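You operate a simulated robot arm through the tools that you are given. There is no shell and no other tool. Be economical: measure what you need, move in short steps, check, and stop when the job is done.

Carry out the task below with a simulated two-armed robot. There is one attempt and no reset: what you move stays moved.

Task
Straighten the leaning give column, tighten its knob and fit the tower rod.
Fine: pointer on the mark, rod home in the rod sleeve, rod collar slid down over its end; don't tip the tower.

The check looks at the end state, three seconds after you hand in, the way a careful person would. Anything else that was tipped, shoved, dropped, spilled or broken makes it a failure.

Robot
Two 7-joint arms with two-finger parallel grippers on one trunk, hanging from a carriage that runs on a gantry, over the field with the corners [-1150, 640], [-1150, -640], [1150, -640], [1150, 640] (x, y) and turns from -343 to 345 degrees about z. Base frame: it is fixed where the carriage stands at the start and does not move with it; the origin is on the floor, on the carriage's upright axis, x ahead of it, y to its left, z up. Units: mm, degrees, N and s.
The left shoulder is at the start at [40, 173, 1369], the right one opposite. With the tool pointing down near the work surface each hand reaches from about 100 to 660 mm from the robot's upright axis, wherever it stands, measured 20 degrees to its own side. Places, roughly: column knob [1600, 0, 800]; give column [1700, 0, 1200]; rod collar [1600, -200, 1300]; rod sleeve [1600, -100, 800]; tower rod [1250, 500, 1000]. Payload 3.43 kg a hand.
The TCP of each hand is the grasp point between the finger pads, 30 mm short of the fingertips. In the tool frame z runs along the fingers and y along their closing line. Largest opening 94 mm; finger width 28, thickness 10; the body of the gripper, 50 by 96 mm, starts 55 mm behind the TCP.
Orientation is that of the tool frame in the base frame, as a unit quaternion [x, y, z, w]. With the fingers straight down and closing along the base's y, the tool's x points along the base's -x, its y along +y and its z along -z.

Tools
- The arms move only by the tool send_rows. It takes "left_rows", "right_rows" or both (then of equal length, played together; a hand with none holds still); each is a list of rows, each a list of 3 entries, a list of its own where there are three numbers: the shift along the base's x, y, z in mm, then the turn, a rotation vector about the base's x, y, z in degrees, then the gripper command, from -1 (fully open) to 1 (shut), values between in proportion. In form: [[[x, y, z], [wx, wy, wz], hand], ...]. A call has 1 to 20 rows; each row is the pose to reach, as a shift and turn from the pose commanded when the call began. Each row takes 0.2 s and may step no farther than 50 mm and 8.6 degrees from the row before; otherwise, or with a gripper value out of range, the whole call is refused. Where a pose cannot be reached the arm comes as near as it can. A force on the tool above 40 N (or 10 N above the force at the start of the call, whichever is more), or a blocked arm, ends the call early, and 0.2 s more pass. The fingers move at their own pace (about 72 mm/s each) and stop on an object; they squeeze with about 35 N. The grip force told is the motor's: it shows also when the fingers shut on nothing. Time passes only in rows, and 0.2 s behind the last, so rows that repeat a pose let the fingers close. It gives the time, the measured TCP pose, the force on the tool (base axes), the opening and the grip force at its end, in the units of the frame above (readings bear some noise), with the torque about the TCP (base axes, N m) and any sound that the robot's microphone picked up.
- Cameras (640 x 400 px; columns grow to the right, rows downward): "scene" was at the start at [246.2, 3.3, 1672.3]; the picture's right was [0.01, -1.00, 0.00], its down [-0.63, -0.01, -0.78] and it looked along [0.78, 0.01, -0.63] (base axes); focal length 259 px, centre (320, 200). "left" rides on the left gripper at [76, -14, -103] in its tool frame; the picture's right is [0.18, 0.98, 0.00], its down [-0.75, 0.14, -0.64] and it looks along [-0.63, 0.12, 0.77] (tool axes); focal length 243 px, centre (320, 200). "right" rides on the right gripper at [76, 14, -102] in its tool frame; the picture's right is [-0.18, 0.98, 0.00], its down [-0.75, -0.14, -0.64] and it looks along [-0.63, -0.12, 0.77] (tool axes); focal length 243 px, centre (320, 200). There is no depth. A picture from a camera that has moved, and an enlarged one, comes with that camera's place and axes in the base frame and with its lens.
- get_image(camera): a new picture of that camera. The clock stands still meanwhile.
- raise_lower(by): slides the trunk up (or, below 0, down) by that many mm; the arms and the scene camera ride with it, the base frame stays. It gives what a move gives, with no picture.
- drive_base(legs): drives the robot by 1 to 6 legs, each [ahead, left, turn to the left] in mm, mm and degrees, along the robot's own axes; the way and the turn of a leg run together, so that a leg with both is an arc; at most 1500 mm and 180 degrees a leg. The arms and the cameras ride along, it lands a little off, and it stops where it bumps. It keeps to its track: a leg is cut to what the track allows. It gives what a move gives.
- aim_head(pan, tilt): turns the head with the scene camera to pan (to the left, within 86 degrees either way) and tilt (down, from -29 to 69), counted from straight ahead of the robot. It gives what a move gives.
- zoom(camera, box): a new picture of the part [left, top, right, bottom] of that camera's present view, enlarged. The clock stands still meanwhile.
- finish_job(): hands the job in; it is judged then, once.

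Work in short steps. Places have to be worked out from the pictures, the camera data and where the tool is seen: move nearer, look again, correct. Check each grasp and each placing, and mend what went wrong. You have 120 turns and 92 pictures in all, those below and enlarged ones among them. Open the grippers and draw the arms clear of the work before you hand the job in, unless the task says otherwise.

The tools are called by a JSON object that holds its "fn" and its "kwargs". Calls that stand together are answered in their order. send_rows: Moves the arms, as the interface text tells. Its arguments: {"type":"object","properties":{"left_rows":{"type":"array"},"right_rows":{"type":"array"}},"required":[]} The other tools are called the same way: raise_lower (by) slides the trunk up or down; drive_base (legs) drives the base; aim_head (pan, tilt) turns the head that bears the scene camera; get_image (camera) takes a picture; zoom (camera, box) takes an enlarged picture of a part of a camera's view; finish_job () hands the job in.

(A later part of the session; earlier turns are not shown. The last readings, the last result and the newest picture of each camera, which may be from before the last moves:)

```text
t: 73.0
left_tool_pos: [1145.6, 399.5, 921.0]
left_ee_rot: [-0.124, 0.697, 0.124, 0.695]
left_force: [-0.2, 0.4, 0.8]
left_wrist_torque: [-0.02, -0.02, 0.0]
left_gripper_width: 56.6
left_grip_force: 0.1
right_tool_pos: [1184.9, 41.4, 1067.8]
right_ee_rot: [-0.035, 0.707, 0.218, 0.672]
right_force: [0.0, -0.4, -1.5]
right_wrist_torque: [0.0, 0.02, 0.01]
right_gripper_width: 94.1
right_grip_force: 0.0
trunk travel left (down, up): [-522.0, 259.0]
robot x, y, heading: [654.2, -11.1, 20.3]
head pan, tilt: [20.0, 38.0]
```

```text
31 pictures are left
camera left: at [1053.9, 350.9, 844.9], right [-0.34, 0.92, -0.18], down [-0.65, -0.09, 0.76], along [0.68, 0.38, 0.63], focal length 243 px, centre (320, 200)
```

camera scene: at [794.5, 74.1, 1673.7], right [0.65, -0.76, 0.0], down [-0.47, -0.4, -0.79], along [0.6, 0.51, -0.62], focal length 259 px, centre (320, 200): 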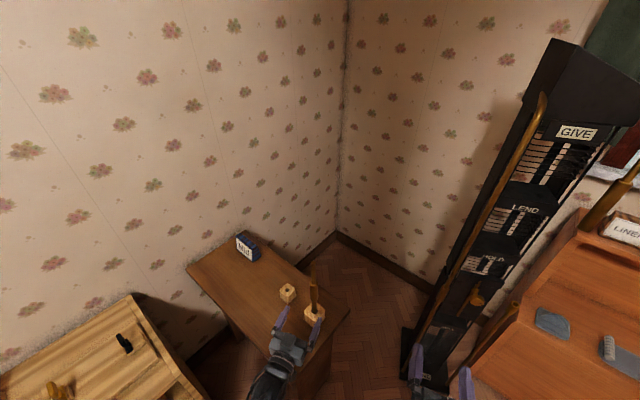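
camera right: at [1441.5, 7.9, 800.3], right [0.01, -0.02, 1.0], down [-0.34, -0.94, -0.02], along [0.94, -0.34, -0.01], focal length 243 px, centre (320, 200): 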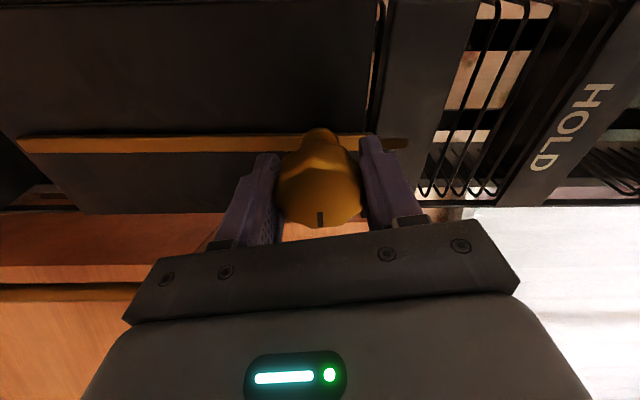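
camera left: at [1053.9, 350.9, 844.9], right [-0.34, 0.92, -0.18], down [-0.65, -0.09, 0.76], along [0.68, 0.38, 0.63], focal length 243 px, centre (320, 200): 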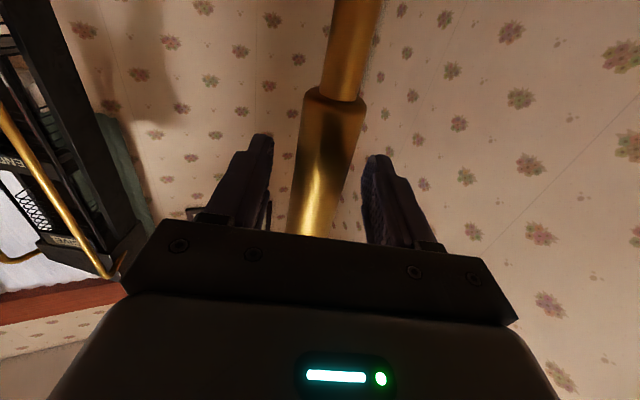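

The boss is centred between the pads at TCP level. I close.

{"fn": "send_rows", "kwargs": {"left_rows": [[[0, 0, 0], [0, 0, 0], 0.2], [[0, 0, 0], [0, 0, 0], 0.5], [[0, 0, 0], [0, 0, 0], 1], [[0, 0, 0], [0, 0, 0], 1]]}}

```text
t: 74.0
left_tool_pos: [1145.0, 398.3, 920.1]
left_ee_rot: [-0.124, 0.697, 0.124, 0.696]
left_force: [-0.5, -0.9, 0.3]
left_wrist_torque: [-0.12, -0.04, 0.02]
left_gripper_width: 30.0
left_grip_force: 34.8
right_tool_pos: [1184.7, 41.8, 1067.6]
right_ee_rot: [-0.033, 0.707, 0.217, 0.672]
right_force: [-0.7, 0.4, -0.1]
right_wrist_torque: [0.0, 0.0, -0.04]
right_gripper_width: 93.8
right_grip_force: 0.1
trunk travel left (down, up): [-522.0, 259.0]
robot x, y, heading: [650.3, -9.9, 20.4]
head pan, tilt: [20.0, 38.0]
```

Clean grip at 30 mm. I lift straight up in steps, 200 mm.

{"fn": "send_rows", "kwargs": {"left_rows": [[[0, 0, 12], [0, 0, 0], 1], [[0, 0, 25], [0, 0, 0], 1], [[0, 0, 45], [0, 0, 0], 1], [[0, 0, 70], [0, 0, 0], 1], [[0, 0, 100], [0, 0, 0], 1], [[0, 0, 130], [0, 0, 0], 1], [[0, 0, 165], [0, 0, 0], 1], [[0, 0, 200], [0, 0, 0], 1], [[0, 0, 200], [0, 0, 0], 1]]}}

{"fn": "get_image", "kwargs": {"camera": "scene"}}

{"fn": "zoom", "kwargs": {"camera": "scene", "box": [250, 210, 370, 350]}}

```text
t: 76.0
left_tool_pos: [1144.7, 398.8, 1119.1]
left_ee_rot: [-0.124, 0.697, 0.124, 0.695]
left_force: [0.1, 0.7, -2.5]
left_wrist_torque: [0.0, 0.0, -0.01]
left_gripper_width: 30.0
left_grip_force: 34.8
right_tool_pos: [1186.3, 41.4, 1068.0]
right_ee_rot: [-0.034, 0.707, 0.217, 0.672]
right_force: [0.0, 0.2, 0.5]
right_wrist_torque: [-0.01, 0.0, -0.01]
right_gripper_width: 93.6
right_grip_force: 0.1
trunk travel left (down, up): [-522.0, 259.0]
robot x, y, heading: [650.3, -14.9, 20.3]
head pan, tilt: [20.0, 38.0]
```

```text
30 pictures are left
camera scene: at [868.7, 101.4, 1673.6], right [0.65, -0.76, 0.0], down [-0.47, -0.4, -0.79], along [0.6, 0.51, -0.62], focal length 259 px, centre (320, 200)
```

scene: 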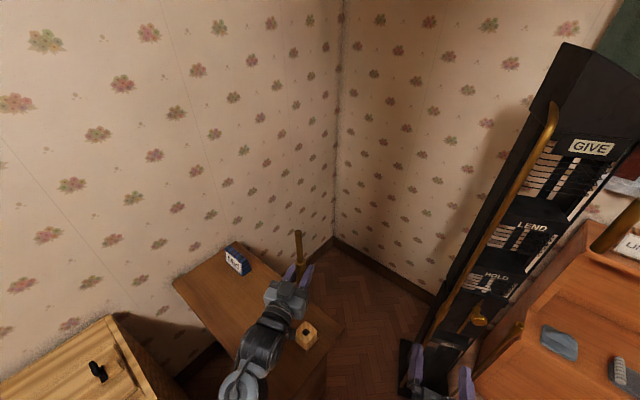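

```text
2.86 times, centred on (310, 280) of scene
camera zoom: at [868.7, 101.4, 1673.6], right [0.65, -0.76, 0.0], down [-0.47, -0.4, -0.79], along [0.6, 0.51, -0.62], focal length 740 px, centre (349, -29)
```

zoom: 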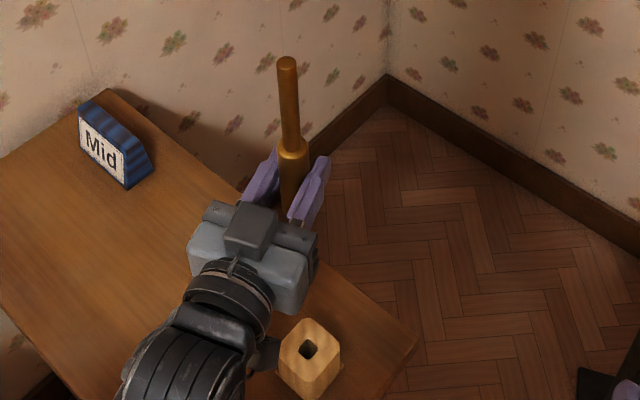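

The rod is free of its block (≈2.5 N weight). I drive sideways 660 mm right, keeping well short of the tower, then look.

{"fn": "drive_base", "kwargs": {"legs": [[0, -660, 0]]}}

{"fn": "aim_head", "kwargs": {"pan": 5, "tilt": 38}}

{"fn": "get_image", "kwargs": {"camera": "scene"}}

```text
t: 79.7
left_tool_pos: [1376.6, -222.8, 1119.5]
left_ee_rot: [-0.124, 0.697, 0.124, 0.695]
left_force: [-1.1, -0.3, -2.0]
left_wrist_torque: [0.01, 0.01, 0.02]
left_gripper_width: 29.7
left_grip_force: 35.3
right_tool_pos: [1414.4, -582.1, 1067.0]
right_ee_rot: [-0.034, 0.707, 0.217, 0.672]
right_force: [0.6, 0.5, 0.2]
right_wrist_torque: [0.0, 0.01, 0.02]
right_gripper_width: 93.8
right_grip_force: 0.0
trunk travel left (down, up): [-522.0, 259.0]
robot x, y, heading: [884.4, -632.0, 20.1]
head pan, tilt: [20.0, 38.0]
```

```text
t: 80.4
left_tool_pos: [1375.6, -223.1, 1120.7]
left_ee_rot: [-0.124, 0.697, 0.124, 0.696]
left_force: [0.1, -0.7, -2.0]
left_wrist_torque: [-0.04, -0.02, 0.0]
left_gripper_width: 29.8
left_grip_force: 34.9
right_tool_pos: [1414.8, -582.3, 1066.6]
right_ee_rot: [-0.033, 0.707, 0.217, 0.672]
right_force: [0.0, -0.5, 0.9]
right_wrist_torque: [0.0, 0.01, 0.0]
right_gripper_width: 94.0
right_grip_force: 0.0
trunk travel left (down, up): [-522.0, 259.0]
robot x, y, heading: [880.4, -634.7, 20.0]
head pan, tilt: [5.0, 38.0]
```

```text
28 pictures are left
camera scene: at [1110.4, -539.7, 1673.7], right [0.43, -0.9, 0.0], down [-0.56, -0.26, -0.79], along [0.71, 0.34, -0.62], focal length 259 px, centre (320, 200)
```

scene: 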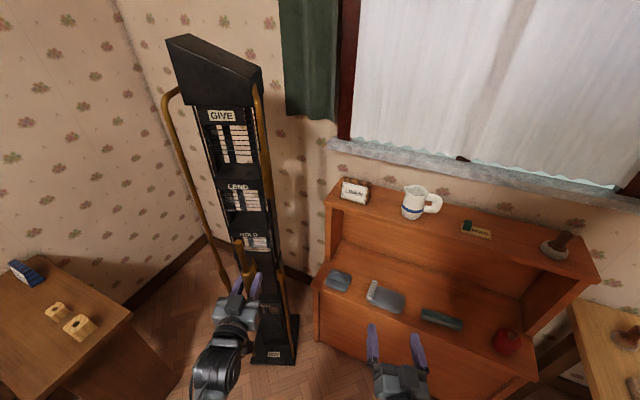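

Good view of tower and rod from the right. I zoom on the sleeve and collar for a fresh fix.

{"fn": "zoom", "kwargs": {"camera": "scene", "box": [210, 70, 310, 170]}}

{"fn": "zoom", "kwargs": {"camera": "scene", "box": [210, 220, 310, 320]}}

```text
4.00 times, centred on (260, 120) of scene
camera zoom: at [1110.4, -539.7, 1673.7], right [0.43, -0.9, 0.0], down [-0.56, -0.26, -0.79], along [0.71, 0.34, -0.62], focal length 1036 px, centre (560, 520)
```

zoom: 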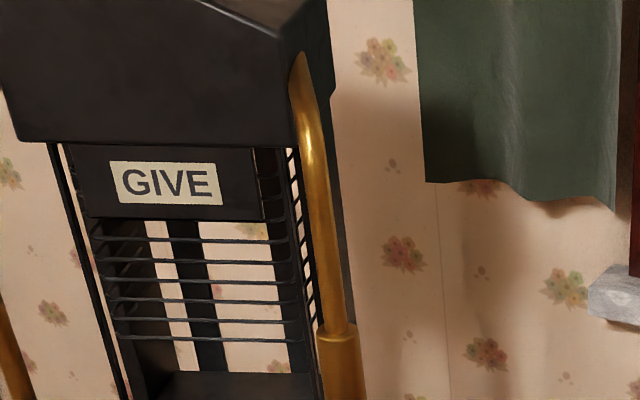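

```text
4.00 times, centred on (260, 270) of scene
camera zoom: at [1110.4, -539.7, 1673.7], right [0.43, -0.9, 0.0], down [-0.56, -0.26, -0.79], along [0.71, 0.34, -0.62], focal length 1036 px, centre (560, -80)
```

zoom: 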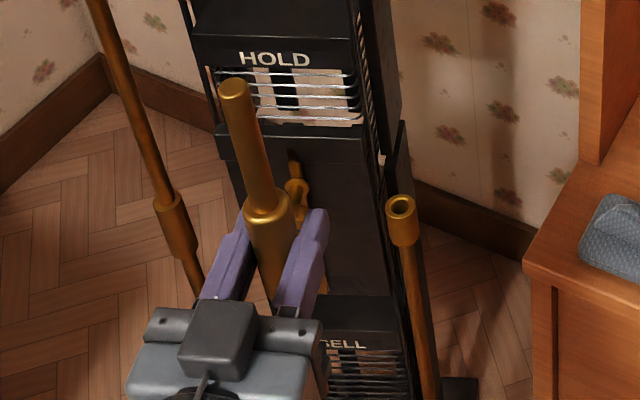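

Sleeve ≈ (1615,−131,822), collar directly above; rod in hand verified at TCP+3 mm, its top at z≈1269, so it must go in ~85 mm lower to pass under the collar. I lower the rod, then drive ahead 235 and right 70 so the camera can see past the hand.

{"fn": "send_rows", "kwargs": {"left_rows": [[[0, 0, -30], [0, 0, 0], 1], [[0, 0, -60], [0, 0, 0], 1], [[0, 0, -88], [0, 0, 0], 1], [[0, 0, -88], [0, 0, 0], 1]]}}

{"fn": "drive_base", "kwargs": {"legs": [[70, 0, 0], [0, -75, 0], [130, 0, 0]]}}

{"fn": "aim_head", "kwargs": {"pan": 35, "tilt": 45}}

{"fn": "get_image", "kwargs": {"camera": "scene"}}

```text
t: 81.4
left_tool_pos: [1376.7, -221.7, 1032.1]
left_ee_rot: [-0.123, 0.697, 0.123, 0.695]
left_force: [-0.8, 0.1, -2.0]
left_wrist_torque: [0.01, 0.01, 0.03]
left_gripper_width: 29.6
left_grip_force: 35.3
right_tool_pos: [1414.0, -581.4, 1067.8]
right_ee_rot: [-0.033, 0.707, 0.217, 0.672]
right_force: [-0.3, 0.2, -0.2]
right_wrist_torque: [-0.03, 0.01, -0.01]
right_gripper_width: 94.1
right_grip_force: 0.0
trunk travel left (down, up): [-522.0, 259.0]
robot x, y, heading: [882.1, -635.2, 20.3]
head pan, tilt: [5.0, 38.0]
```

```text
t: 84.0
left_tool_pos: [1590.2, -181.3, 1033.1]
left_ee_rot: [-0.123, 0.697, 0.124, 0.695]
left_force: [-0.4, 0.4, -1.5]
left_wrist_torque: [0.01, 0.02, 0.0]
left_gripper_width: 30.0
left_grip_force: 34.9
right_tool_pos: [1629.0, -540.3, 1069.9]
right_ee_rot: [-0.033, 0.707, 0.217, 0.672]
right_force: [-0.5, 0.3, 0.6]
right_wrist_torque: [0.0, 0.01, -0.01]
right_gripper_width: 93.9
right_grip_force: 0.0
trunk travel left (down, up): [-522.0, 259.0]
robot x, y, heading: [1094.2, -593.1, 20.0]
head pan, tilt: [5.0, 38.0]
cut short: leg 2
```

```text
t: 84.9
left_tool_pos: [1590.2, -182.4, 1032.8]
left_ee_rot: [-0.123, 0.698, 0.123, 0.695]
left_force: [0.0, 0.0, -1.7]
left_wrist_torque: [0.04, 0.02, 0.02]
left_gripper_width: 30.2
left_grip_force: 35.2
right_tool_pos: [1628.9, -541.4, 1068.2]
right_ee_rot: [-0.032, 0.707, 0.216, 0.672]
right_force: [-0.4, -0.2, -0.2]
right_wrist_torque: [-0.01, -0.02, -0.01]
right_gripper_width: 93.9
right_grip_force: 0.1
trunk travel left (down, up): [-522.0, 259.0]
robot x, y, heading: [1097.3, -591.7, 20.3]
head pan, tilt: [35.0, 45.0]
```

```text
25 pictures are left
camera scene: at [1292.5, -468.1, 1663.4], right [0.82, -0.57, 0.0], down [-0.41, -0.58, -0.71], along [0.41, 0.58, -0.71], focal length 259 px, centre (320, 200)
```

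scene: 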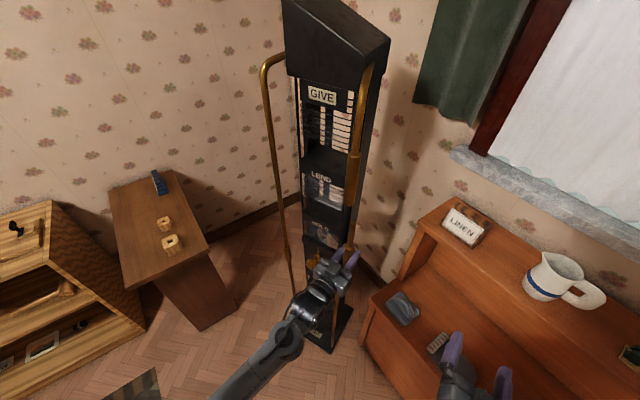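

I zoom at the hand, rod and collar from here.

{"fn": "zoom", "kwargs": {"camera": "scene", "box": [290, 220, 390, 320]}}

```text
4.00 times, centred on (340, 270) of scene
camera zoom: at [1292.5, -468.1, 1663.4], right [0.82, -0.57, 0.0], down [-0.41, -0.58, -0.71], along [0.41, 0.58, -0.71], focal length 1036 px, centre (240, -80)
```

zoom: 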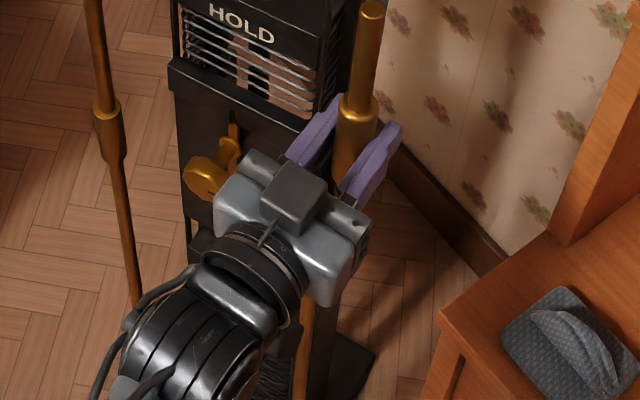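

To judge the rod end over the sleeve from the side, I turn the right hand left ~60° and lower it so its camera looks at the sleeve from the right.

{"fn": "send_rows", "kwargs": {"right_rows": [[[0, 0, -27], [-2.76, -0.28, 7.6], -1], [[0, 0, -54], [-5.5, -0.55, 15.2], -1], [[0, 0, -81], [-8.3, -0.83, 22.8], -1], [[0, 0, -108], [-11, -1.1, 30.4], -1], [[0, 0, -135], [-13.8, -1.4, 38.1], -1], [[0, 0, -162], [-16.6, -1.65, 45.7], -1], [[0, 0, -189], [-19.3, -1.9, 53.3], -1], [[0, 0, -215], [-22.1, -2.2, 60.9], -1], [[0, 0, -215], [-22.1, -2.2, 60.9], -1]]}}

{"fn": "get_image", "kwargs": {"camera": "right"}}

```text
t: 86.9
left_tool_pos: [1589.0, -181.5, 1031.4]
left_ee_rot: [-0.123, 0.698, 0.123, 0.695]
left_force: [0.1, 0.5, -2.3]
left_wrist_torque: [-0.03, 0.02, 0.0]
left_gripper_width: 29.8
left_grip_force: 35.1
right_tool_pos: [1627.9, -540.3, 852.0]
right_ee_rot: [-0.511, 0.608, 0.392, 0.465]
right_force: [-0.4, 0.8, -0.4]
right_wrist_torque: [0.02, -0.03, -0.02]
right_gripper_width: 94.1
right_grip_force: 0.1
trunk travel left (down, up): [-522.0, 259.0]
robot x, y, heading: [1097.7, -592.0, 19.9]
head pan, tilt: [35.0, 45.0]
```

```text
23 pictures are left
camera right: at [1593.7, -657.1, 804.6], right [-0.96, 0.22, 0.18], down [0.07, -0.44, 0.89], along [0.27, 0.87, 0.41], focal length 243 px, centre (320, 200)
```

right: 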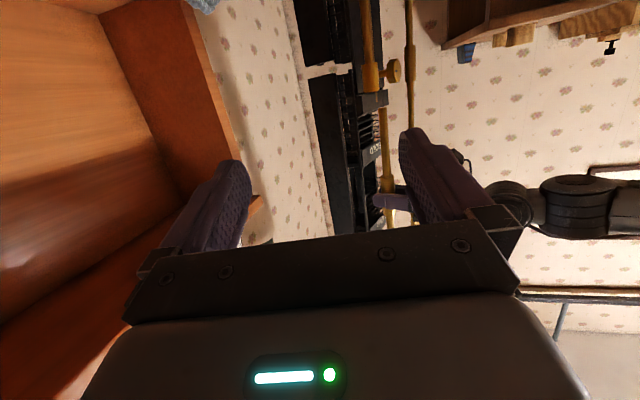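

I can see both the sleeve and the rod's lower end. Zoom in.

{"fn": "zoom", "kwargs": {"camera": "right", "box": [330, 40, 430, 220]}}

```text
2.22 times, centred on (380, 130) of right
camera zoom: at [1593.7, -657.1, 804.6], right [-0.96, 0.22, 0.18], down [0.07, -0.44, 0.89], along [0.27, 0.87, 0.41], focal length 539 px, centre (187, 356)
```

zoom: 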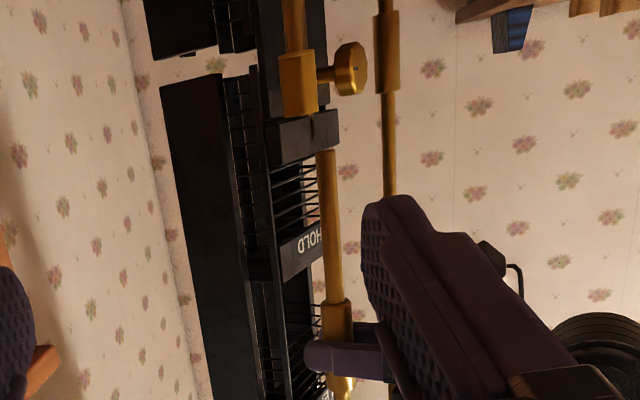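

Consistent fix: rod end at z≈855, sleeve mouth at (1612,−131,828). The rod needs (+20.5,+49.5) mm; I move it over at this height.

{"fn": "send_rows", "kwargs": {"left_rows": [[[5, 12.4, 0], [0, 0, 0], 1], [[10, 24.8, 0], [0, 0, 0], 1], [[15.4, 37, 0], [0, 0, 0], 1], [[20.5, 49.5, 0], [0, 0, 0], 1], [[20.5, 49.5, 0], [0, 0, 0], 1]]}}

{"fn": "zoom", "kwargs": {"camera": "right", "box": [340, 50, 420, 150]}}

{"fn": "zoom", "kwargs": {"camera": "scene", "box": [300, 120, 400, 320]}}

```text
t: 88.1
left_tool_pos: [1609.5, -132.3, 1031.1]
left_ee_rot: [-0.124, 0.697, 0.124, 0.695]
left_force: [0.2, 0.2, -2.1]
left_wrist_torque: [-0.01, 0.05, 0.01]
left_gripper_width: 29.9
left_grip_force: 34.7
right_tool_pos: [1627.8, -540.3, 852.4]
right_ee_rot: [-0.511, 0.608, 0.391, 0.465]
right_force: [0.4, 0.3, 0.1]
right_wrist_torque: [-0.03, 0.0, 0.02]
right_gripper_width: 94.2
right_grip_force: 0.0
trunk travel left (down, up): [-522.0, 259.0]
robot x, y, heading: [1094.6, -589.6, 20.0]
head pan, tilt: [35.0, 45.0]
```

```text
4.00 times, centred on (380, 100) of right
camera zoom: at [1594.3, -656.8, 805.1], right [-0.96, 0.22, 0.18], down [0.07, -0.44, 0.89], along [0.27, 0.87, 0.41], focal length 970 px, centre (80, 600)
```

zoom: 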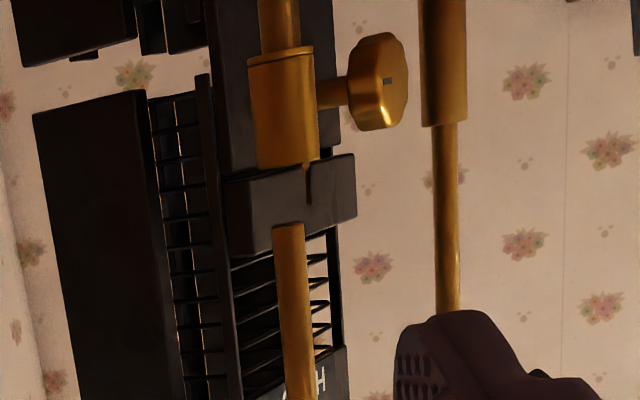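

```text
2.00 times, centred on (350, 220) of scene
camera zoom: at [1292.4, -468.2, 1663.4], right [0.82, -0.57, 0.0], down [-0.4, -0.58, -0.71], along [0.4, 0.58, -0.71], focal length 518 px, centre (260, 160)
```

zoom: 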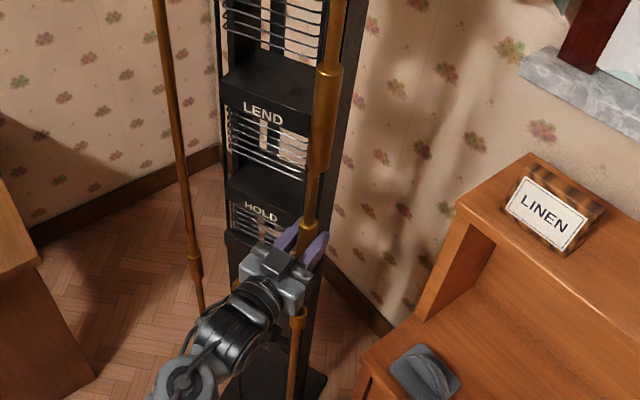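

From the side the rod is ~1.5 mm too far in +x. I zoom the scene view for the other direction.

{"fn": "zoom", "kwargs": {"camera": "scene", "box": [320, 190, 370, 290]}}

```text
4.00 times, centred on (345, 240) of scene
camera zoom: at [1292.4, -468.2, 1663.4], right [0.82, -0.57, 0.0], down [-0.4, -0.58, -0.71], along [0.4, 0.58, -0.71], focal length 1036 px, centre (220, 40)
```

zoom: 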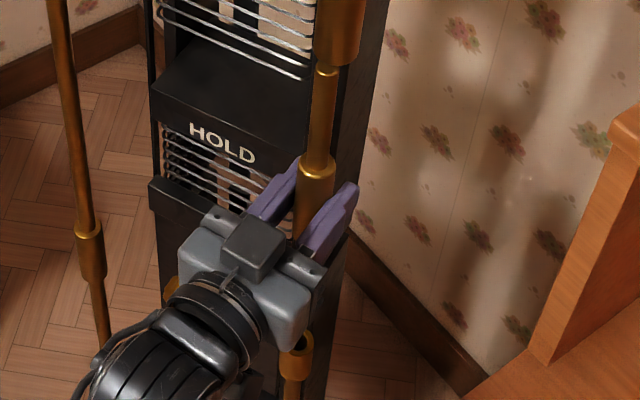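

I need sharper readings of rod tilt and sleeve position in this view.

{"fn": "zoom", "kwargs": {"camera": "scene", "box": [325, 200, 365, 245]}}

{"fn": "zoom", "kwargs": {"camera": "scene", "box": [325, 262, 365, 302]}}

```text
8.89 times, centred on (345, 222) of scene
camera zoom: at [1292.4, -468.2, 1663.4], right [0.82, -0.57, 0.0], down [-0.4, -0.58, -0.71], along [0.4, 0.58, -0.71], focal length 2302 px, centre (98, 0)
```

zoom: 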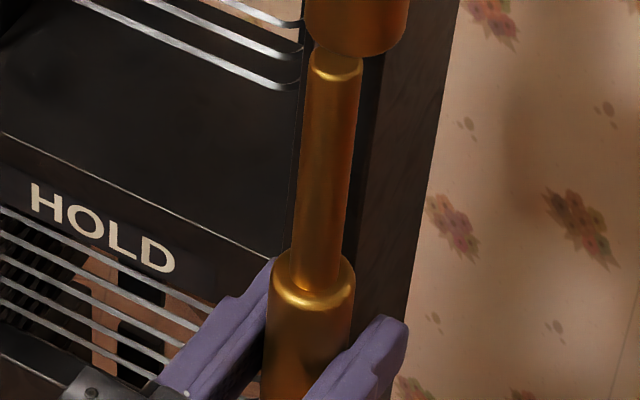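

```text
10.00 times, centred on (345, 282) of scene
camera zoom: at [1292.4, -468.2, 1663.4], right [0.82, -0.57, 0.0], down [-0.4, -0.58, -0.71], along [0.4, 0.58, -0.71], focal length 2589 px, centre (70, -620)
```

zoom: 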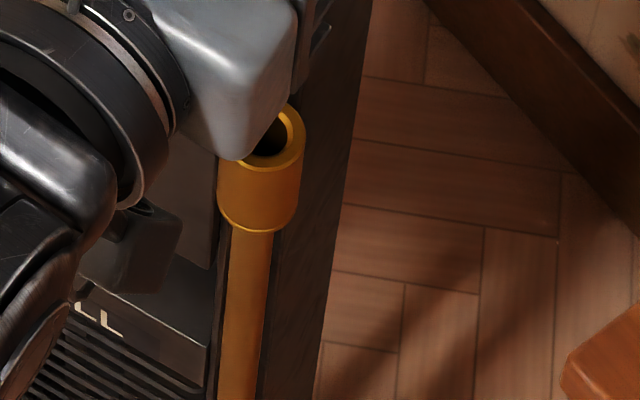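

In this view the rod axis extrapolates exactly onto the mouth; combining with the side view I shift (−1.5,−1.8) and lower gently 40 mm.

{"fn": "send_rows", "kwargs": {"left_rows": [[[-1.5, -1.8, 0], [0, 0, 0], 1], [[-1.5, -1.8, -10], [0, 0, 0], 1], [[-1.5, -1.8, -18], [0, 0, 0], 1], [[-1.5, -1.8, -24], [0, 0, 0], 1], [[-1.5, -1.8, -29], [0, 0, 0], 1], [[-1.5, -1.8, -34], [0, 0, 0], 1], [[-1.5, -1.8, -40], [0, 0, 0], 1]]}}

{"fn": "zoom", "kwargs": {"camera": "right", "box": [340, 50, 420, 150]}}

```text
t: 89.7
left_tool_pos: [1609.5, -133.4, 990.6]
left_ee_rot: [-0.123, 0.699, 0.123, 0.694]
left_force: [-0.8, 0.2, -2.1]
left_wrist_torque: [0.02, 0.02, -0.01]
left_gripper_width: 29.8
left_grip_force: 35.2
right_tool_pos: [1628.2, -541.7, 852.8]
right_ee_rot: [-0.51, 0.608, 0.391, 0.466]
right_force: [0.3, 0.8, -0.6]
right_wrist_torque: [-0.05, 0.02, -0.01]
right_gripper_width: 94.0
right_grip_force: 0.1
trunk travel left (down, up): [-522.0, 259.0]
robot x, y, heading: [1097.4, -590.7, 20.3]
head pan, tilt: [35.0, 45.0]
```

```text
4.00 times, centred on (380, 100) of right
camera zoom: at [1594.4, -656.6, 805.0], right [-0.96, 0.22, 0.18], down [0.07, -0.44, 0.89], along [0.27, 0.87, 0.41], focal length 970 px, centre (80, 600)
```

zoom: 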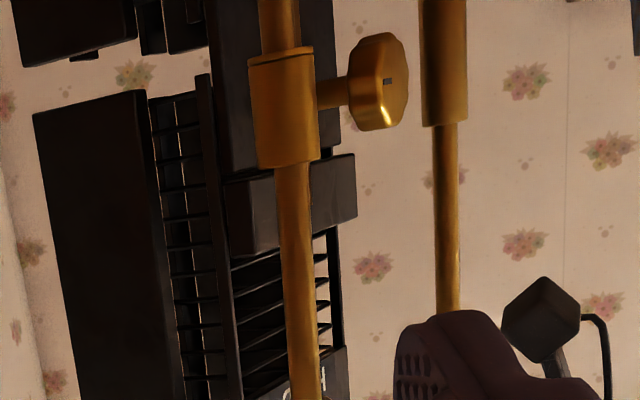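

The rod end is inside the sleeve without contact force. I lower further in small steps until it bottoms.

{"fn": "send_rows", "kwargs": {"left_rows": [[[0, 0, -7], [0, 0, 0], 1], [[0, 0, -14], [0, 0, 0], 1], [[0, 0, -21], [0, 0, 0], 1], [[0, 0, -28], [0, 0, 0], 1], [[0, 0, -35], [0, 0, 0], 1], [[0, 0, -42], [0, 0, 0], 1], [[0, 0, -48], [0, 0, 0], 1], [[0, 0, -54], [0, 0, 0], 1], [[0, 0, -60], [0, 0, 0], 1]]}}

```text
t: 91.7
left_tool_pos: [1612.3, -133.5, 935.9]
left_ee_rot: [-0.122, 0.693, 0.124, 0.699]
left_force: [0.4, -2.5, 28.7]
left_wrist_torque: [-0.1, -0.1, 0.17]
left_gripper_width: 30.0
left_grip_force: 35.2
right_tool_pos: [1631.9, -538.5, 853.8]
right_ee_rot: [-0.509, 0.608, 0.391, 0.467]
right_force: [0.7, 0.3, -0.1]
right_wrist_torque: [-0.03, -0.02, 0.01]
right_gripper_width: 94.2
right_grip_force: 0.1
trunk travel left (down, up): [-522.0, 259.0]
robot x, y, heading: [1095.3, -590.2, 20.2]
head pan, tilt: [35.0, 45.0]
```

Contact at z≈936 (rod ~68 mm into the sleeve). I check from the side camera.

{"fn": "zoom", "kwargs": {"camera": "right", "box": [330, 30, 430, 230]}}

{"fn": "get_image", "kwargs": {"camera": "scene"}}

```text
2.00 times, centred on (380, 130) of right
camera zoom: at [1597.0, -654.8, 806.0], right [-0.96, 0.22, 0.18], down [0.07, -0.44, 0.89], along [0.27, 0.87, 0.41], focal length 485 px, centre (200, 340)
```

zoom: 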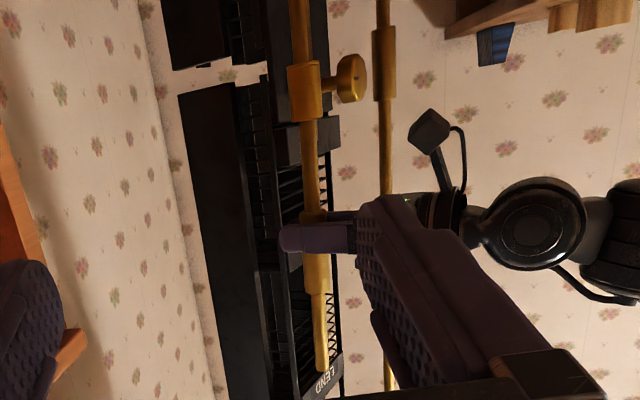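

```text
14 pictures are left
camera scene: at [1293.5, -467.3, 1664.0], right [0.82, -0.57, 0.0], down [-0.4, -0.58, -0.71], along [0.41, 0.58, -0.71], focal length 259 px, centre (320, 200)
```

scene: 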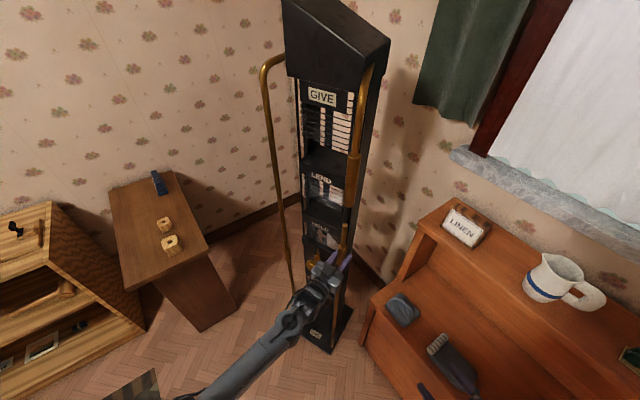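

It appears seated. To rule out a jam I open to release side strain, regrip and press down again gently.

{"fn": "send_rows", "kwargs": {"left_rows": [[[0, 0, 5], [0, 0, 0], 1], [[0, 0, 5], [0, 0, 0], 0.1], [[0, 0, 5], [0, 0, 0], 0.1], [[0, 0, 5], [0, 0, 0], 0.1], [[0, 0, 5], [0, 0, 0], 1], [[0, 0, 5], [0, 0, 0], 1], [[0, 0, 5], [0, 0, 0], 1], [[0, 0, 1], [0, 0, 0], 1], [[0, 0, -3], [0, 0, 0], 1], [[0, 0, -3], [0, 0, 0], 1]]}}

```text
t: 93.9
left_tool_pos: [1611.6, -133.1, 935.5]
left_ee_rot: [-0.122, 0.694, 0.123, 0.699]
left_force: [-5.7, -4.2, 28.9]
left_wrist_torque: [-0.16, -0.03, 0.03]
left_gripper_width: 30.0
left_grip_force: 35.2
right_tool_pos: [1630.0, -538.8, 853.9]
right_ee_rot: [-0.51, 0.607, 0.392, 0.466]
right_force: [-0.4, -0.4, 0.5]
right_wrist_torque: [0.0, -0.05, -0.02]
right_gripper_width: 94.3
right_grip_force: 0.1
trunk travel left (down, up): [-522.0, 259.0]
robot x, y, heading: [1094.4, -592.4, 20.3]
head pan, tilt: [35.0, 45.0]
```

Same stop height, so the rod is home in the sleeve. I release it and back off to see how it stands under the collar.

{"fn": "send_rows", "kwargs": {"left_rows": [[[0, 0, 4], [0, 0, 0], 1], [[0, 0, 4], [0, 0, 0], 0.2], [[0, 0, 4], [0, 0, 0], -0.3], [[0, 0, 4], [0, 0, 0], -0.3], [[-19, -7, 4], [0, 0, 0], -0.3], [[-38, -14, 4], [0, 0, 0], -0.3], [[-57, -21, 4], [0, 0, 0], -0.3], [[-75, -27, 4], [0, 0, 0], -0.3], [[-75, -27, 4], [0, 0, 0], -0.3]]}}

{"fn": "zoom", "kwargs": {"camera": "scene", "box": [310, 150, 390, 300]}}

{"fn": "zoom", "kwargs": {"camera": "right", "box": [330, 60, 430, 240]}}

```text
t: 95.9
left_tool_pos: [1534.4, -160.7, 932.6]
left_ee_rot: [-0.122, 0.697, 0.123, 0.696]
left_force: [-1.1, 0.2, -0.4]
left_wrist_torque: [0.0, -0.01, 0.02]
left_gripper_width: 61.2
left_grip_force: 0.2
right_tool_pos: [1629.3, -540.8, 853.7]
right_ee_rot: [-0.511, 0.607, 0.392, 0.465]
right_force: [0.0, 0.4, 0.4]
right_wrist_torque: [0.02, 0.01, 0.03]
right_gripper_width: 94.1
right_grip_force: 0.1
trunk travel left (down, up): [-522.0, 259.0]
robot x, y, heading: [1097.9, -589.3, 19.9]
head pan, tilt: [35.0, 45.0]
```

```text
2.67 times, centred on (350, 225) of scene
camera zoom: at [1292.7, -468.0, 1663.5], right [0.82, -0.57, 0.0], down [-0.4, -0.58, -0.71], along [0.4, 0.58, -0.71], focal length 690 px, centre (240, 133)
```

zoom: 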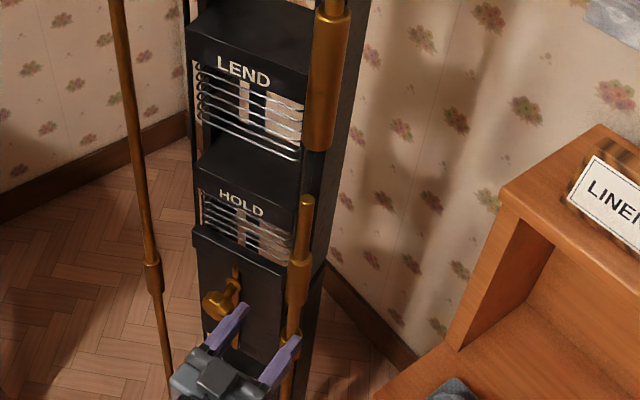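

```text
2.22 times, centred on (380, 150) of right
camera zoom: at [1595.0, -656.3, 805.3], right [-0.96, 0.22, 0.18], down [0.07, -0.44, 0.89], along [0.27, 0.87, 0.41], focal length 539 px, centre (187, 311)
```

zoom: 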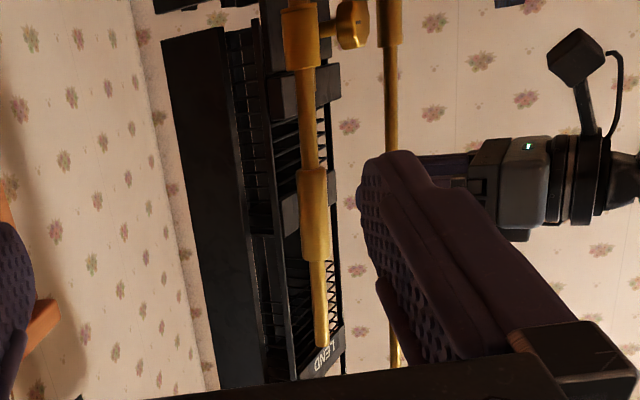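

The rod stands upright, but the collar axis is ~5 mm to its right, so I'll steer the rod top with the right hand while the left slides the collar. First raise the left hand to collar height with a 30° inward yaw.

{"fn": "send_rows", "kwargs": {"left_rows": [[[-5, -2, 44], [0, 0, 0], -0.3], [[-10, -4, 88], [0, 0, -4], -0.3], [[-10, -4, 132], [0, 0, -9], -0.3], [[-10, -4, 176], [0, 0, -14], -0.3], [[-10, -4, 220], [0, 0, -19], -0.3], [[-10, -4, 264], [0, 0, -24], -0.3], [[-10, -4, 308], [0, 0, -30], -0.3], [[-10, -4, 350], [0, 0, -30], -0.3], [[-10, -4, 350], [0, 0, -30], -0.3]]}}

{"fn": "drive_base", "kwargs": {"legs": [[0, 200, 0]]}}

{"fn": "aim_head", "kwargs": {"pan": 10, "tilt": 42}}

{"fn": "get_image", "kwargs": {"camera": "scene"}}

```text
t: 97.9
left_tool_pos: [1524.8, -164.7, 1283.0]
left_ee_rot: [0.061, 0.706, -0.061, 0.703]
left_force: [0.2, -0.1, -0.8]
left_wrist_torque: [0.0, -0.02, 0.04]
left_gripper_width: 61.0
left_grip_force: 0.1
right_tool_pos: [1627.9, -541.3, 853.2]
right_ee_rot: [-0.511, 0.608, 0.392, 0.465]
right_force: [0.9, -0.8, 0.4]
right_wrist_torque: [0.02, -0.01, -0.02]
right_gripper_width: 93.7
right_grip_force: 0.1
trunk travel left (down, up): [-522.0, 259.0]
robot x, y, heading: [1096.1, -591.3, 20.1]
head pan, tilt: [35.0, 45.0]
```

```text
t: 99.5
left_tool_pos: [1454.0, 24.3, 1282.9]
left_ee_rot: [0.062, 0.705, -0.061, 0.704]
left_force: [0.4, -0.6, 0.9]
left_wrist_torque: [0.0, -0.01, -0.05]
left_gripper_width: 60.8
left_grip_force: 0.2
right_tool_pos: [1560.0, -353.1, 853.3]
right_ee_rot: [-0.51, 0.608, 0.391, 0.465]
right_force: [-0.8, 0.2, -0.2]
right_wrist_torque: [0.0, -0.02, 0.0]
right_gripper_width: 94.1
right_grip_force: 0.0
trunk travel left (down, up): [-522.0, 259.0]
robot x, y, heading: [1029.1, -406.9, 20.1]
head pan, tilt: [35.0, 45.0]
```

```text
t: 100.4
left_tool_pos: [1455.4, 22.8, 1282.8]
left_ee_rot: [0.061, 0.706, -0.061, 0.703]
left_force: [0.2, 0.0, 0.2]
left_wrist_torque: [-0.01, -0.01, 0.0]
left_gripper_width: 61.1
left_grip_force: 0.1
right_tool_pos: [1560.3, -353.3, 854.1]
right_ee_rot: [-0.51, 0.608, 0.391, 0.466]
right_force: [-0.7, 0.3, -0.3]
right_wrist_torque: [0.02, -0.02, 0.02]
right_gripper_width: 94.0
right_grip_force: 0.1
trunk travel left (down, up): [-522.0, 259.0]
robot x, y, heading: [1027.0, -403.1, 20.3]
head pan, tilt: [10.0, 42.0]
```

```text
11 pictures are left
camera scene: at [1249.8, -305.6, 1667.8], right [0.5, -0.86, 0.0], down [-0.58, -0.34, -0.74], along [0.64, 0.37, -0.67], focal length 259 px, centre (320, 200)
```

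scene: 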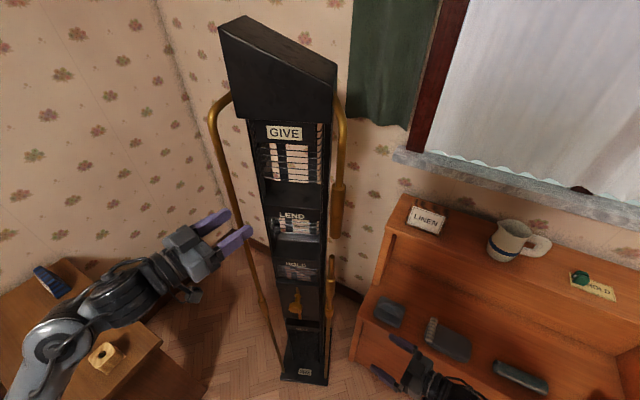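

I zoom on the collar and the rod for their axes from this angle.

{"fn": "zoom", "kwargs": {"camera": "scene", "box": [290, 175, 370, 310]}}

```text
2.96 times, centred on (330, 242) of scene
camera zoom: at [1249.8, -305.6, 1667.8], right [0.5, -0.86, 0.0], down [-0.58, -0.34, -0.74], along [0.64, 0.37, -0.67], focal length 767 px, centre (290, 74)
```

zoom: 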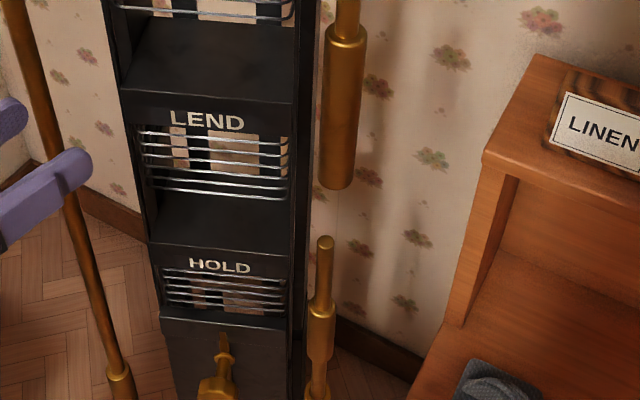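

Both views agree: at the rod's top the collar axis lies ~(+3,−4.5) mm from it. I bring the right hand, levelled and part-open, to a stand-off 90 mm right of the rod's upper thin part (z 1035).

{"fn": "send_rows", "kwargs": {"right_rows": [[[0, 0, 40], [2.5, -0.4, 0], -0.28], [[0, 10, 80], [5, -0.9, 0], -0.28], [[8, 35, 115], [7.5, -1.3, 0], -0.28], [[16, 65, 145], [10, -1.8, 0], -0.28], [[26, 98, 168], [12.5, -2.2, 0], -0.28], [[36.5, 132.6, 181], [14.8, -2.6, 0], -0.28], [[36.5, 132.6, 181], [14.8, -2.6, 0], -0.28]]}}

```text
t: 102.0
left_tool_pos: [1455.6, 21.7, 1282.2]
left_ee_rot: [0.061, 0.705, -0.061, 0.704]
left_force: [-0.9, 1.1, 0.8]
left_wrist_torque: [0.01, -0.03, 0.04]
left_gripper_width: 61.1
left_grip_force: 0.0
right_tool_pos: [1595.9, -221.7, 1034.6]
right_ee_rot: [-0.455, 0.542, 0.455, 0.54]
right_force: [-0.3, -0.4, -0.2]
right_wrist_torque: [0.0, 0.02, 0.0]
right_gripper_width: 60.4
right_grip_force: 0.2
trunk travel left (down, up): [-522.0, 259.0]
robot x, y, heading: [1032.3, -404.5, 20.3]
head pan, tilt: [10.0, 42.0]
```

Reached. I advance the 90 mm onto the rod and check with the wrist camera.

{"fn": "send_rows", "kwargs": {"right_rows": [[[4, 22, 0], [0, 0, 0], -0.28], [[8, 44, 0], [0, 0, 0], -0.28], [[12, 66, 0], [0, 0, 0], -0.28], [[16, 88.5, 0], [0, 0, 0], -0.28], [[16, 88.5, 0], [0, 0, 0], -0.28]]}}

{"fn": "get_image", "kwargs": {"camera": "right"}}

```text
t: 103.2
left_tool_pos: [1454.3, 22.1, 1282.2]
left_ee_rot: [0.062, 0.706, -0.061, 0.703]
left_force: [0.0, 0.1, 0.0]
left_wrist_torque: [-0.01, -0.02, 0.0]
left_gripper_width: 61.2
left_grip_force: 0.2
right_tool_pos: [1612.6, -132.2, 1034.4]
right_ee_rot: [-0.456, 0.541, 0.456, 0.54]
right_force: [0.4, -0.9, -0.1]
right_wrist_torque: [-0.01, 0.0, -0.02]
right_gripper_width: 60.4
right_grip_force: 0.0
trunk travel left (down, up): [-522.0, 259.0]
robot x, y, heading: [1028.2, -403.2, 20.1]
head pan, tilt: [10.0, 42.0]
```

```text
9 pictures are left
camera right: at [1581.7, -232.2, 957.9], right [-0.97, 0.17, 0.18], down [0.03, -0.66, 0.75], along [0.25, 0.74, 0.63], focal length 243 px, centre (320, 200)
```

right: 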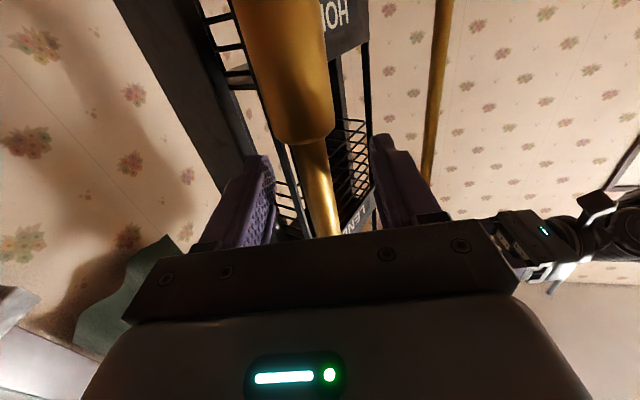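

Rod is centred in the right pads. I close, then tilt its top by (+2.5,−3.8) mm toward the collar axis.

{"fn": "send_rows", "kwargs": {"right_rows": [[[0, 0, 0], [0, 0, 0], 0.3], [[0, 0, 0], [0, 0, 0], 0.7], [[0, 0, 0], [0, 0, 0], 1], [[0, 0, 0], [0, 0, 0], 1], [[1.2, -1.9, 0], [0, 0, 0], 1], [[2.5, -3.8, 0], [0, 0, 0], 1], [[2.5, -3.8, 0], [0, 0, 0], 1]]}}

{"fn": "zoom", "kwargs": {"camera": "scene", "box": [305, 175, 355, 265]}}

```text
t: 104.8
left_tool_pos: [1454.8, 24.6, 1283.8]
left_ee_rot: [0.062, 0.706, -0.06, 0.703]
left_force: [-0.1, 0.0, -0.4]
left_wrist_torque: [0.0, 0.0, -0.02]
left_gripper_width: 61.2
left_grip_force: 0.0
right_tool_pos: [1614.1, -134.5, 1035.6]
right_ee_rot: [-0.455, 0.541, 0.455, 0.541]
right_force: [-2.1, 6.6, 0.4]
right_wrist_torque: [1.11, 0.37, -0.13]
right_gripper_width: 19.5
right_grip_force: 35.2
trunk travel left (down, up): [-522.0, 259.0]
robot x, y, heading: [1027.4, -407.3, 20.2]
head pan, tilt: [10.0, 42.0]
```

```text
4.44 times, centred on (330, 220) of scene
camera zoom: at [1249.6, -305.1, 1667.8], right [0.5, -0.86, 0.0], down [-0.58, -0.34, -0.74], along [0.64, 0.37, -0.67], focal length 1151 px, centre (276, 111)
```

zoom: 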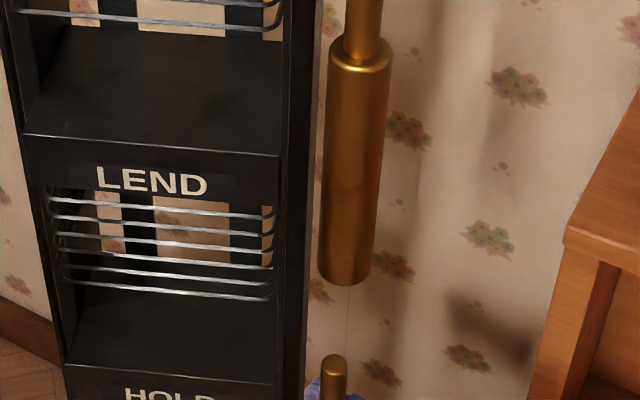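

The pads resist the rod's tilt (1.1 N·m); collar axis is still ~3.3 mm to the right at the top. I add a 1° roll of the hand and 1 mm more shift.

{"fn": "send_rows", "kwargs": {"right_rows": [[[0.2, -0.3, 0], [0.5, 0.18, 0], 1], [[0.4, -0.6, 0], [0.95, 0.35, 0], 1], [[0.6, -1.0, 0], [1.1, 0.4, 0], 1], [[0.6, -1.0, 0], [1.1, 0.4, 0], 1]]}}

{"fn": "zoom", "kwargs": {"camera": "scene", "box": [305, 175, 355, 265]}}

```text
t: 105.8
left_tool_pos: [1456.1, 23.7, 1282.3]
left_ee_rot: [0.063, 0.706, -0.062, 0.703]
left_force: [-0.1, 0.0, -0.1]
left_wrist_torque: [0.01, -0.03, 0.0]
left_gripper_width: 60.8
left_grip_force: 0.1
right_tool_pos: [1616.5, -136.7, 1034.5]
right_ee_rot: [-0.449, 0.538, 0.463, 0.543]
right_force: [-4.2, 0.4, 10.1]
right_wrist_torque: [-0.82, 0.68, -0.03]
right_gripper_width: 19.4
right_grip_force: 34.4
trunk travel left (down, up): [-522.0, 259.0]
robot x, y, heading: [1023.9, -403.0, 20.1]
head pan, tilt: [10.0, 42.0]
```

```text
4.44 times, centred on (330, 220) of scene
camera zoom: at [1249.9, -305.6, 1667.9], right [0.5, -0.86, 0.0], down [-0.58, -0.34, -0.74], along [0.64, 0.37, -0.67], focal length 1151 px, centre (276, 111)
```

zoom: 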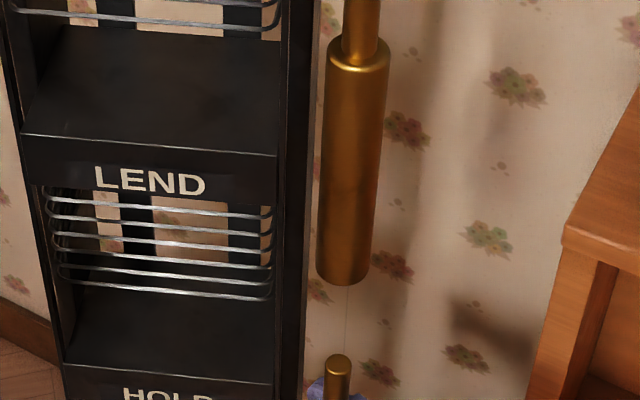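

The rod top is now within ~1 mm of the collar axis. I bring the left hand in front of the collar (z≈1283) and then onto it.

{"fn": "send_rows", "kwargs": {"left_rows": [[[20, -37, 0], [0, 0, 0], -0.3], [[41, -74, 0], [0, 0, 0], -0.3], [[61, -111, 0], [0, 0, 0], -0.3], [[82, -148, 0], [0, 0, 0], -0.3], [[82, -148, 0], [0, 0, 0], -0.3]]}}

{"fn": "get_image", "kwargs": {"camera": "left"}}

```text
t: 107.0
left_tool_pos: [1537.6, -124.3, 1283.0]
left_ee_rot: [0.063, 0.705, -0.061, 0.703]
left_force: [0.0, -0.1, -0.2]
left_wrist_torque: [-0.01, 0.01, 0.0]
left_gripper_width: 60.9
left_grip_force: 0.0
right_tool_pos: [1615.1, -136.3, 1036.3]
right_ee_rot: [-0.448, 0.539, 0.462, 0.543]
right_force: [-3.0, 2.3, 9.4]
right_wrist_torque: [0.03, 0.51, -0.08]
right_gripper_width: 19.6
right_grip_force: 35.2
trunk travel left (down, up): [-522.0, 259.0]
robot x, y, heading: [1026.8, -409.2, 20.1]
head pan, tilt: [10.0, 42.0]
```

```text
6 pictures are left
camera left: at [1434.2, -121.3, 1206.8], right [0.17, 0.97, -0.18], down [-0.61, 0.25, 0.76], along [0.78, -0.02, 0.63], focal length 243 px, centre (320, 200)
```

left: 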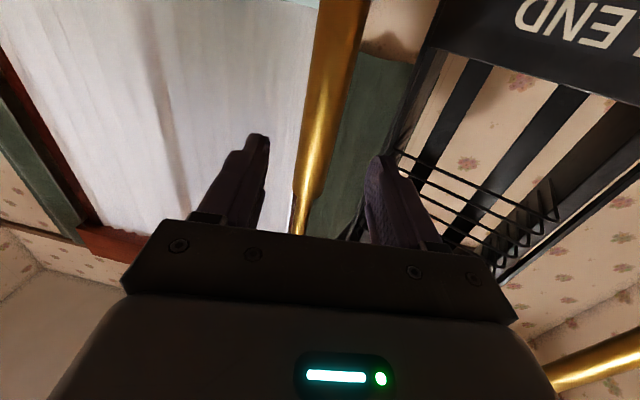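

Collar lies on the tool axis. I advance 80 mm and close on it.

{"fn": "send_rows", "kwargs": {"left_rows": [[[20, -3.5, 0], [0, 0, 0], -0.3], [[40, -7, 0], [0, 0, 0], -0.3], [[60, -10.5, 0], [0, 0, 0], -0.3], [[78, -13.8, 0], [0, 0, 0], -0.3], [[78, -13.8, 0], [0, 0, 0], 0.2], [[78, -13.8, 0], [0, 0, 0], 1], [[78, -13.8, 0], [0, 0, 0], 1], [[78, -13.8, 0], [0, 0, 0], 1]]}}

```text
t: 108.8
left_tool_pos: [1615.4, -139.3, 1283.2]
left_ee_rot: [0.063, 0.705, -0.062, 0.704]
left_force: [0.9, -3.8, 0.1]
left_wrist_torque: [0.37, -0.13, 0.16]
left_gripper_width: 32.4
left_grip_force: 35.0
right_tool_pos: [1616.1, -136.4, 1035.5]
right_ee_rot: [-0.448, 0.539, 0.461, 0.544]
right_force: [-3.4, 4.5, 10.3]
right_wrist_torque: [0.48, 0.46, -0.09]
right_gripper_width: 19.3
right_grip_force: 34.7
trunk travel left (down, up): [-522.0, 259.0]
robot x, y, heading: [1026.2, -404.9, 20.3]
head pan, tilt: [10.0, 42.0]
```

Gripped (32.4 mm). I slide it down 105 mm in small steps, following the slight axis lean.

{"fn": "send_rows", "kwargs": {"left_rows": [[[0, 0.1, -8], [0, 0, 0], 1], [[-0.1, 0.2, -18], [0, 0, 0], 1], [[-0.1, 0.3, -30], [0, 0, 0], 1], [[-0.2, 0.5, -42], [0, 0, 0], 1], [[-0.2, 0.6, -54], [0, 0, 0], 1], [[-0.3, 0.8, -66], [0, 0, 0], 1], [[-0.3, 0.9, -78], [0, 0, 0], 1], [[-0.4, 1.0, -90], [0, 0, 0], 1], [[-0.4, 1.2, -105], [0, 0, 0], 1], [[-0.4, 1.2, -105], [0, 0, 0], 1]]}}

{"fn": "zoom", "kwargs": {"camera": "scene", "box": [290, 175, 370, 280]}}

```text
t: 111.0
left_tool_pos: [1615.5, -138.3, 1177.2]
left_ee_rot: [0.061, 0.706, -0.06, 0.703]
left_force: [0.0, -4.9, 3.5]
left_wrist_torque: [0.32, -0.37, 0.19]
left_gripper_width: 32.3
left_grip_force: 35.5
right_tool_pos: [1616.5, -136.4, 1035.8]
right_ee_rot: [-0.448, 0.539, 0.462, 0.544]
right_force: [-4.2, 3.0, 9.5]
right_wrist_torque: [0.03, 0.59, -0.07]
right_gripper_width: 19.5
right_grip_force: 35.0
trunk travel left (down, up): [-522.0, 259.0]
robot x, y, heading: [1026.3, -404.7, 20.2]
head pan, tilt: [10.0, 42.0]
```

```text
3.81 times, centred on (330, 228) of scene
camera zoom: at [1250.1, -305.6, 1667.9], right [0.5, -0.86, 0.0], down [-0.58, -0.34, -0.74], along [0.64, 0.37, -0.67], focal length 986 px, centre (282, 95)
```

zoom: 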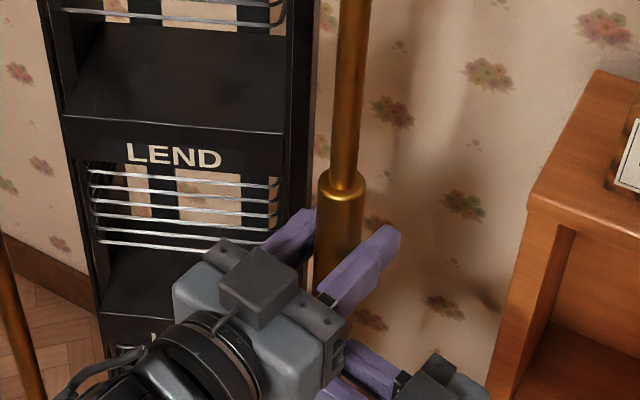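

Sliding with only ~3.5 N; collar bottom is now ≈1099, rod top ≈1086. I continue 30 mm slowly, watching for contact.

{"fn": "send_rows", "kwargs": {"left_rows": [[[0, 0.05, -5], [0, 0, 0], 1], [[0, 0.1, -10], [0, 0, 0], 1], [[-0.1, 0.2, -15], [0, 0, 0], 1], [[-0.1, 0.2, -20], [0, 0, 0], 1], [[-0.1, 0.3, -25], [0, 0, 0], 1], [[-0.1, 0.3, -30], [0, 0, 0], 1], [[-0.1, 0.3, -30], [0, 0, 0], 1]]}}

```text
t: 112.6
left_tool_pos: [1616.8, -136.9, 1153.3]
left_ee_rot: [0.063, 0.702, -0.062, 0.707]
left_force: [0.1, -8.2, 28.9]
left_wrist_torque: [0.28, 0.09, 0.23]
left_gripper_width: 32.5
left_grip_force: 35.3
right_tool_pos: [1617.3, -137.8, 1034.1]
right_ee_rot: [-0.449, 0.539, 0.461, 0.543]
right_force: [-5.0, 2.7, 2.6]
right_wrist_torque: [-0.04, 0.66, -0.11]
right_gripper_width: 19.7
right_grip_force: 34.8
trunk travel left (down, up): [-522.0, 259.0]
robot x, y, heading: [1028.9, -403.8, 20.1]
head pan, tilt: [10.0, 42.0]
```

Contact at ≈1153 (29 N), likely the collar's rim on the rod top. I keep the light push and circle the right hand ±1.5 mm to find the bore.

{"fn": "send_rows", "kwargs": {"left_rows": [[[0, 0, 0], [0, 0, 0], 1], [[0, 0, 0], [0, 0, 0], 1], [[0, 0, 0], [0, 0, 0], 1], [[0, 0, 0], [0, 0, 0], 1], [[0, 0, 0], [0, 0, 0], 1], [[0, 0, 0], [0, 0, 0], 1], [[0, 0, 0], [0, 0, 0], 1], [[0, 0, 0], [0, 0, 0], 1], [[0, 0, 0], [0, 0, 0], 1], [[0, 0, 0], [0, 0, 0], 1]], "right_rows": [[[1, 0, 0], [0, 0, 0], 1], [[1, -1, 0], [0, 0, 0], 1], [[0, -1.5, 0], [0, 0, 0], 1], [[-1, -1, 0], [0, 0, 0], 1], [[-1.5, 0, 0], [0, 0, 0], 1], [[-1, 1, 0], [0, 0, 0], 1], [[0, 1.5, 0], [0, 0, 0], 1], [[1, 1, 0], [0, 0, 0], 1], [[1.5, 0, 0], [0, 0, 0], 1], [[0, 0, 0], [0, 0, 0], 1]]}}

```text
t: 114.8
left_tool_pos: [1617.1, -137.5, 1152.5]
left_ee_rot: [0.062, 0.702, -0.061, 0.707]
left_force: [1.4, -7.8, 28.1]
left_wrist_torque: [0.21, -0.08, 0.23]
left_gripper_width: 32.2
left_grip_force: 35.1
right_tool_pos: [1616.6, -136.7, 1034.0]
right_ee_rot: [-0.449, 0.539, 0.462, 0.543]
right_force: [-4.0, 5.0, -2.1]
right_wrist_torque: [0.64, 0.33, -0.13]
right_gripper_width: 19.8
right_grip_force: 34.6
trunk travel left (down, up): [-522.0, 259.0]
robot x, y, heading: [1027.4, -401.5, 20.1]
head pan, tilt: [10.0, 42.0]
```

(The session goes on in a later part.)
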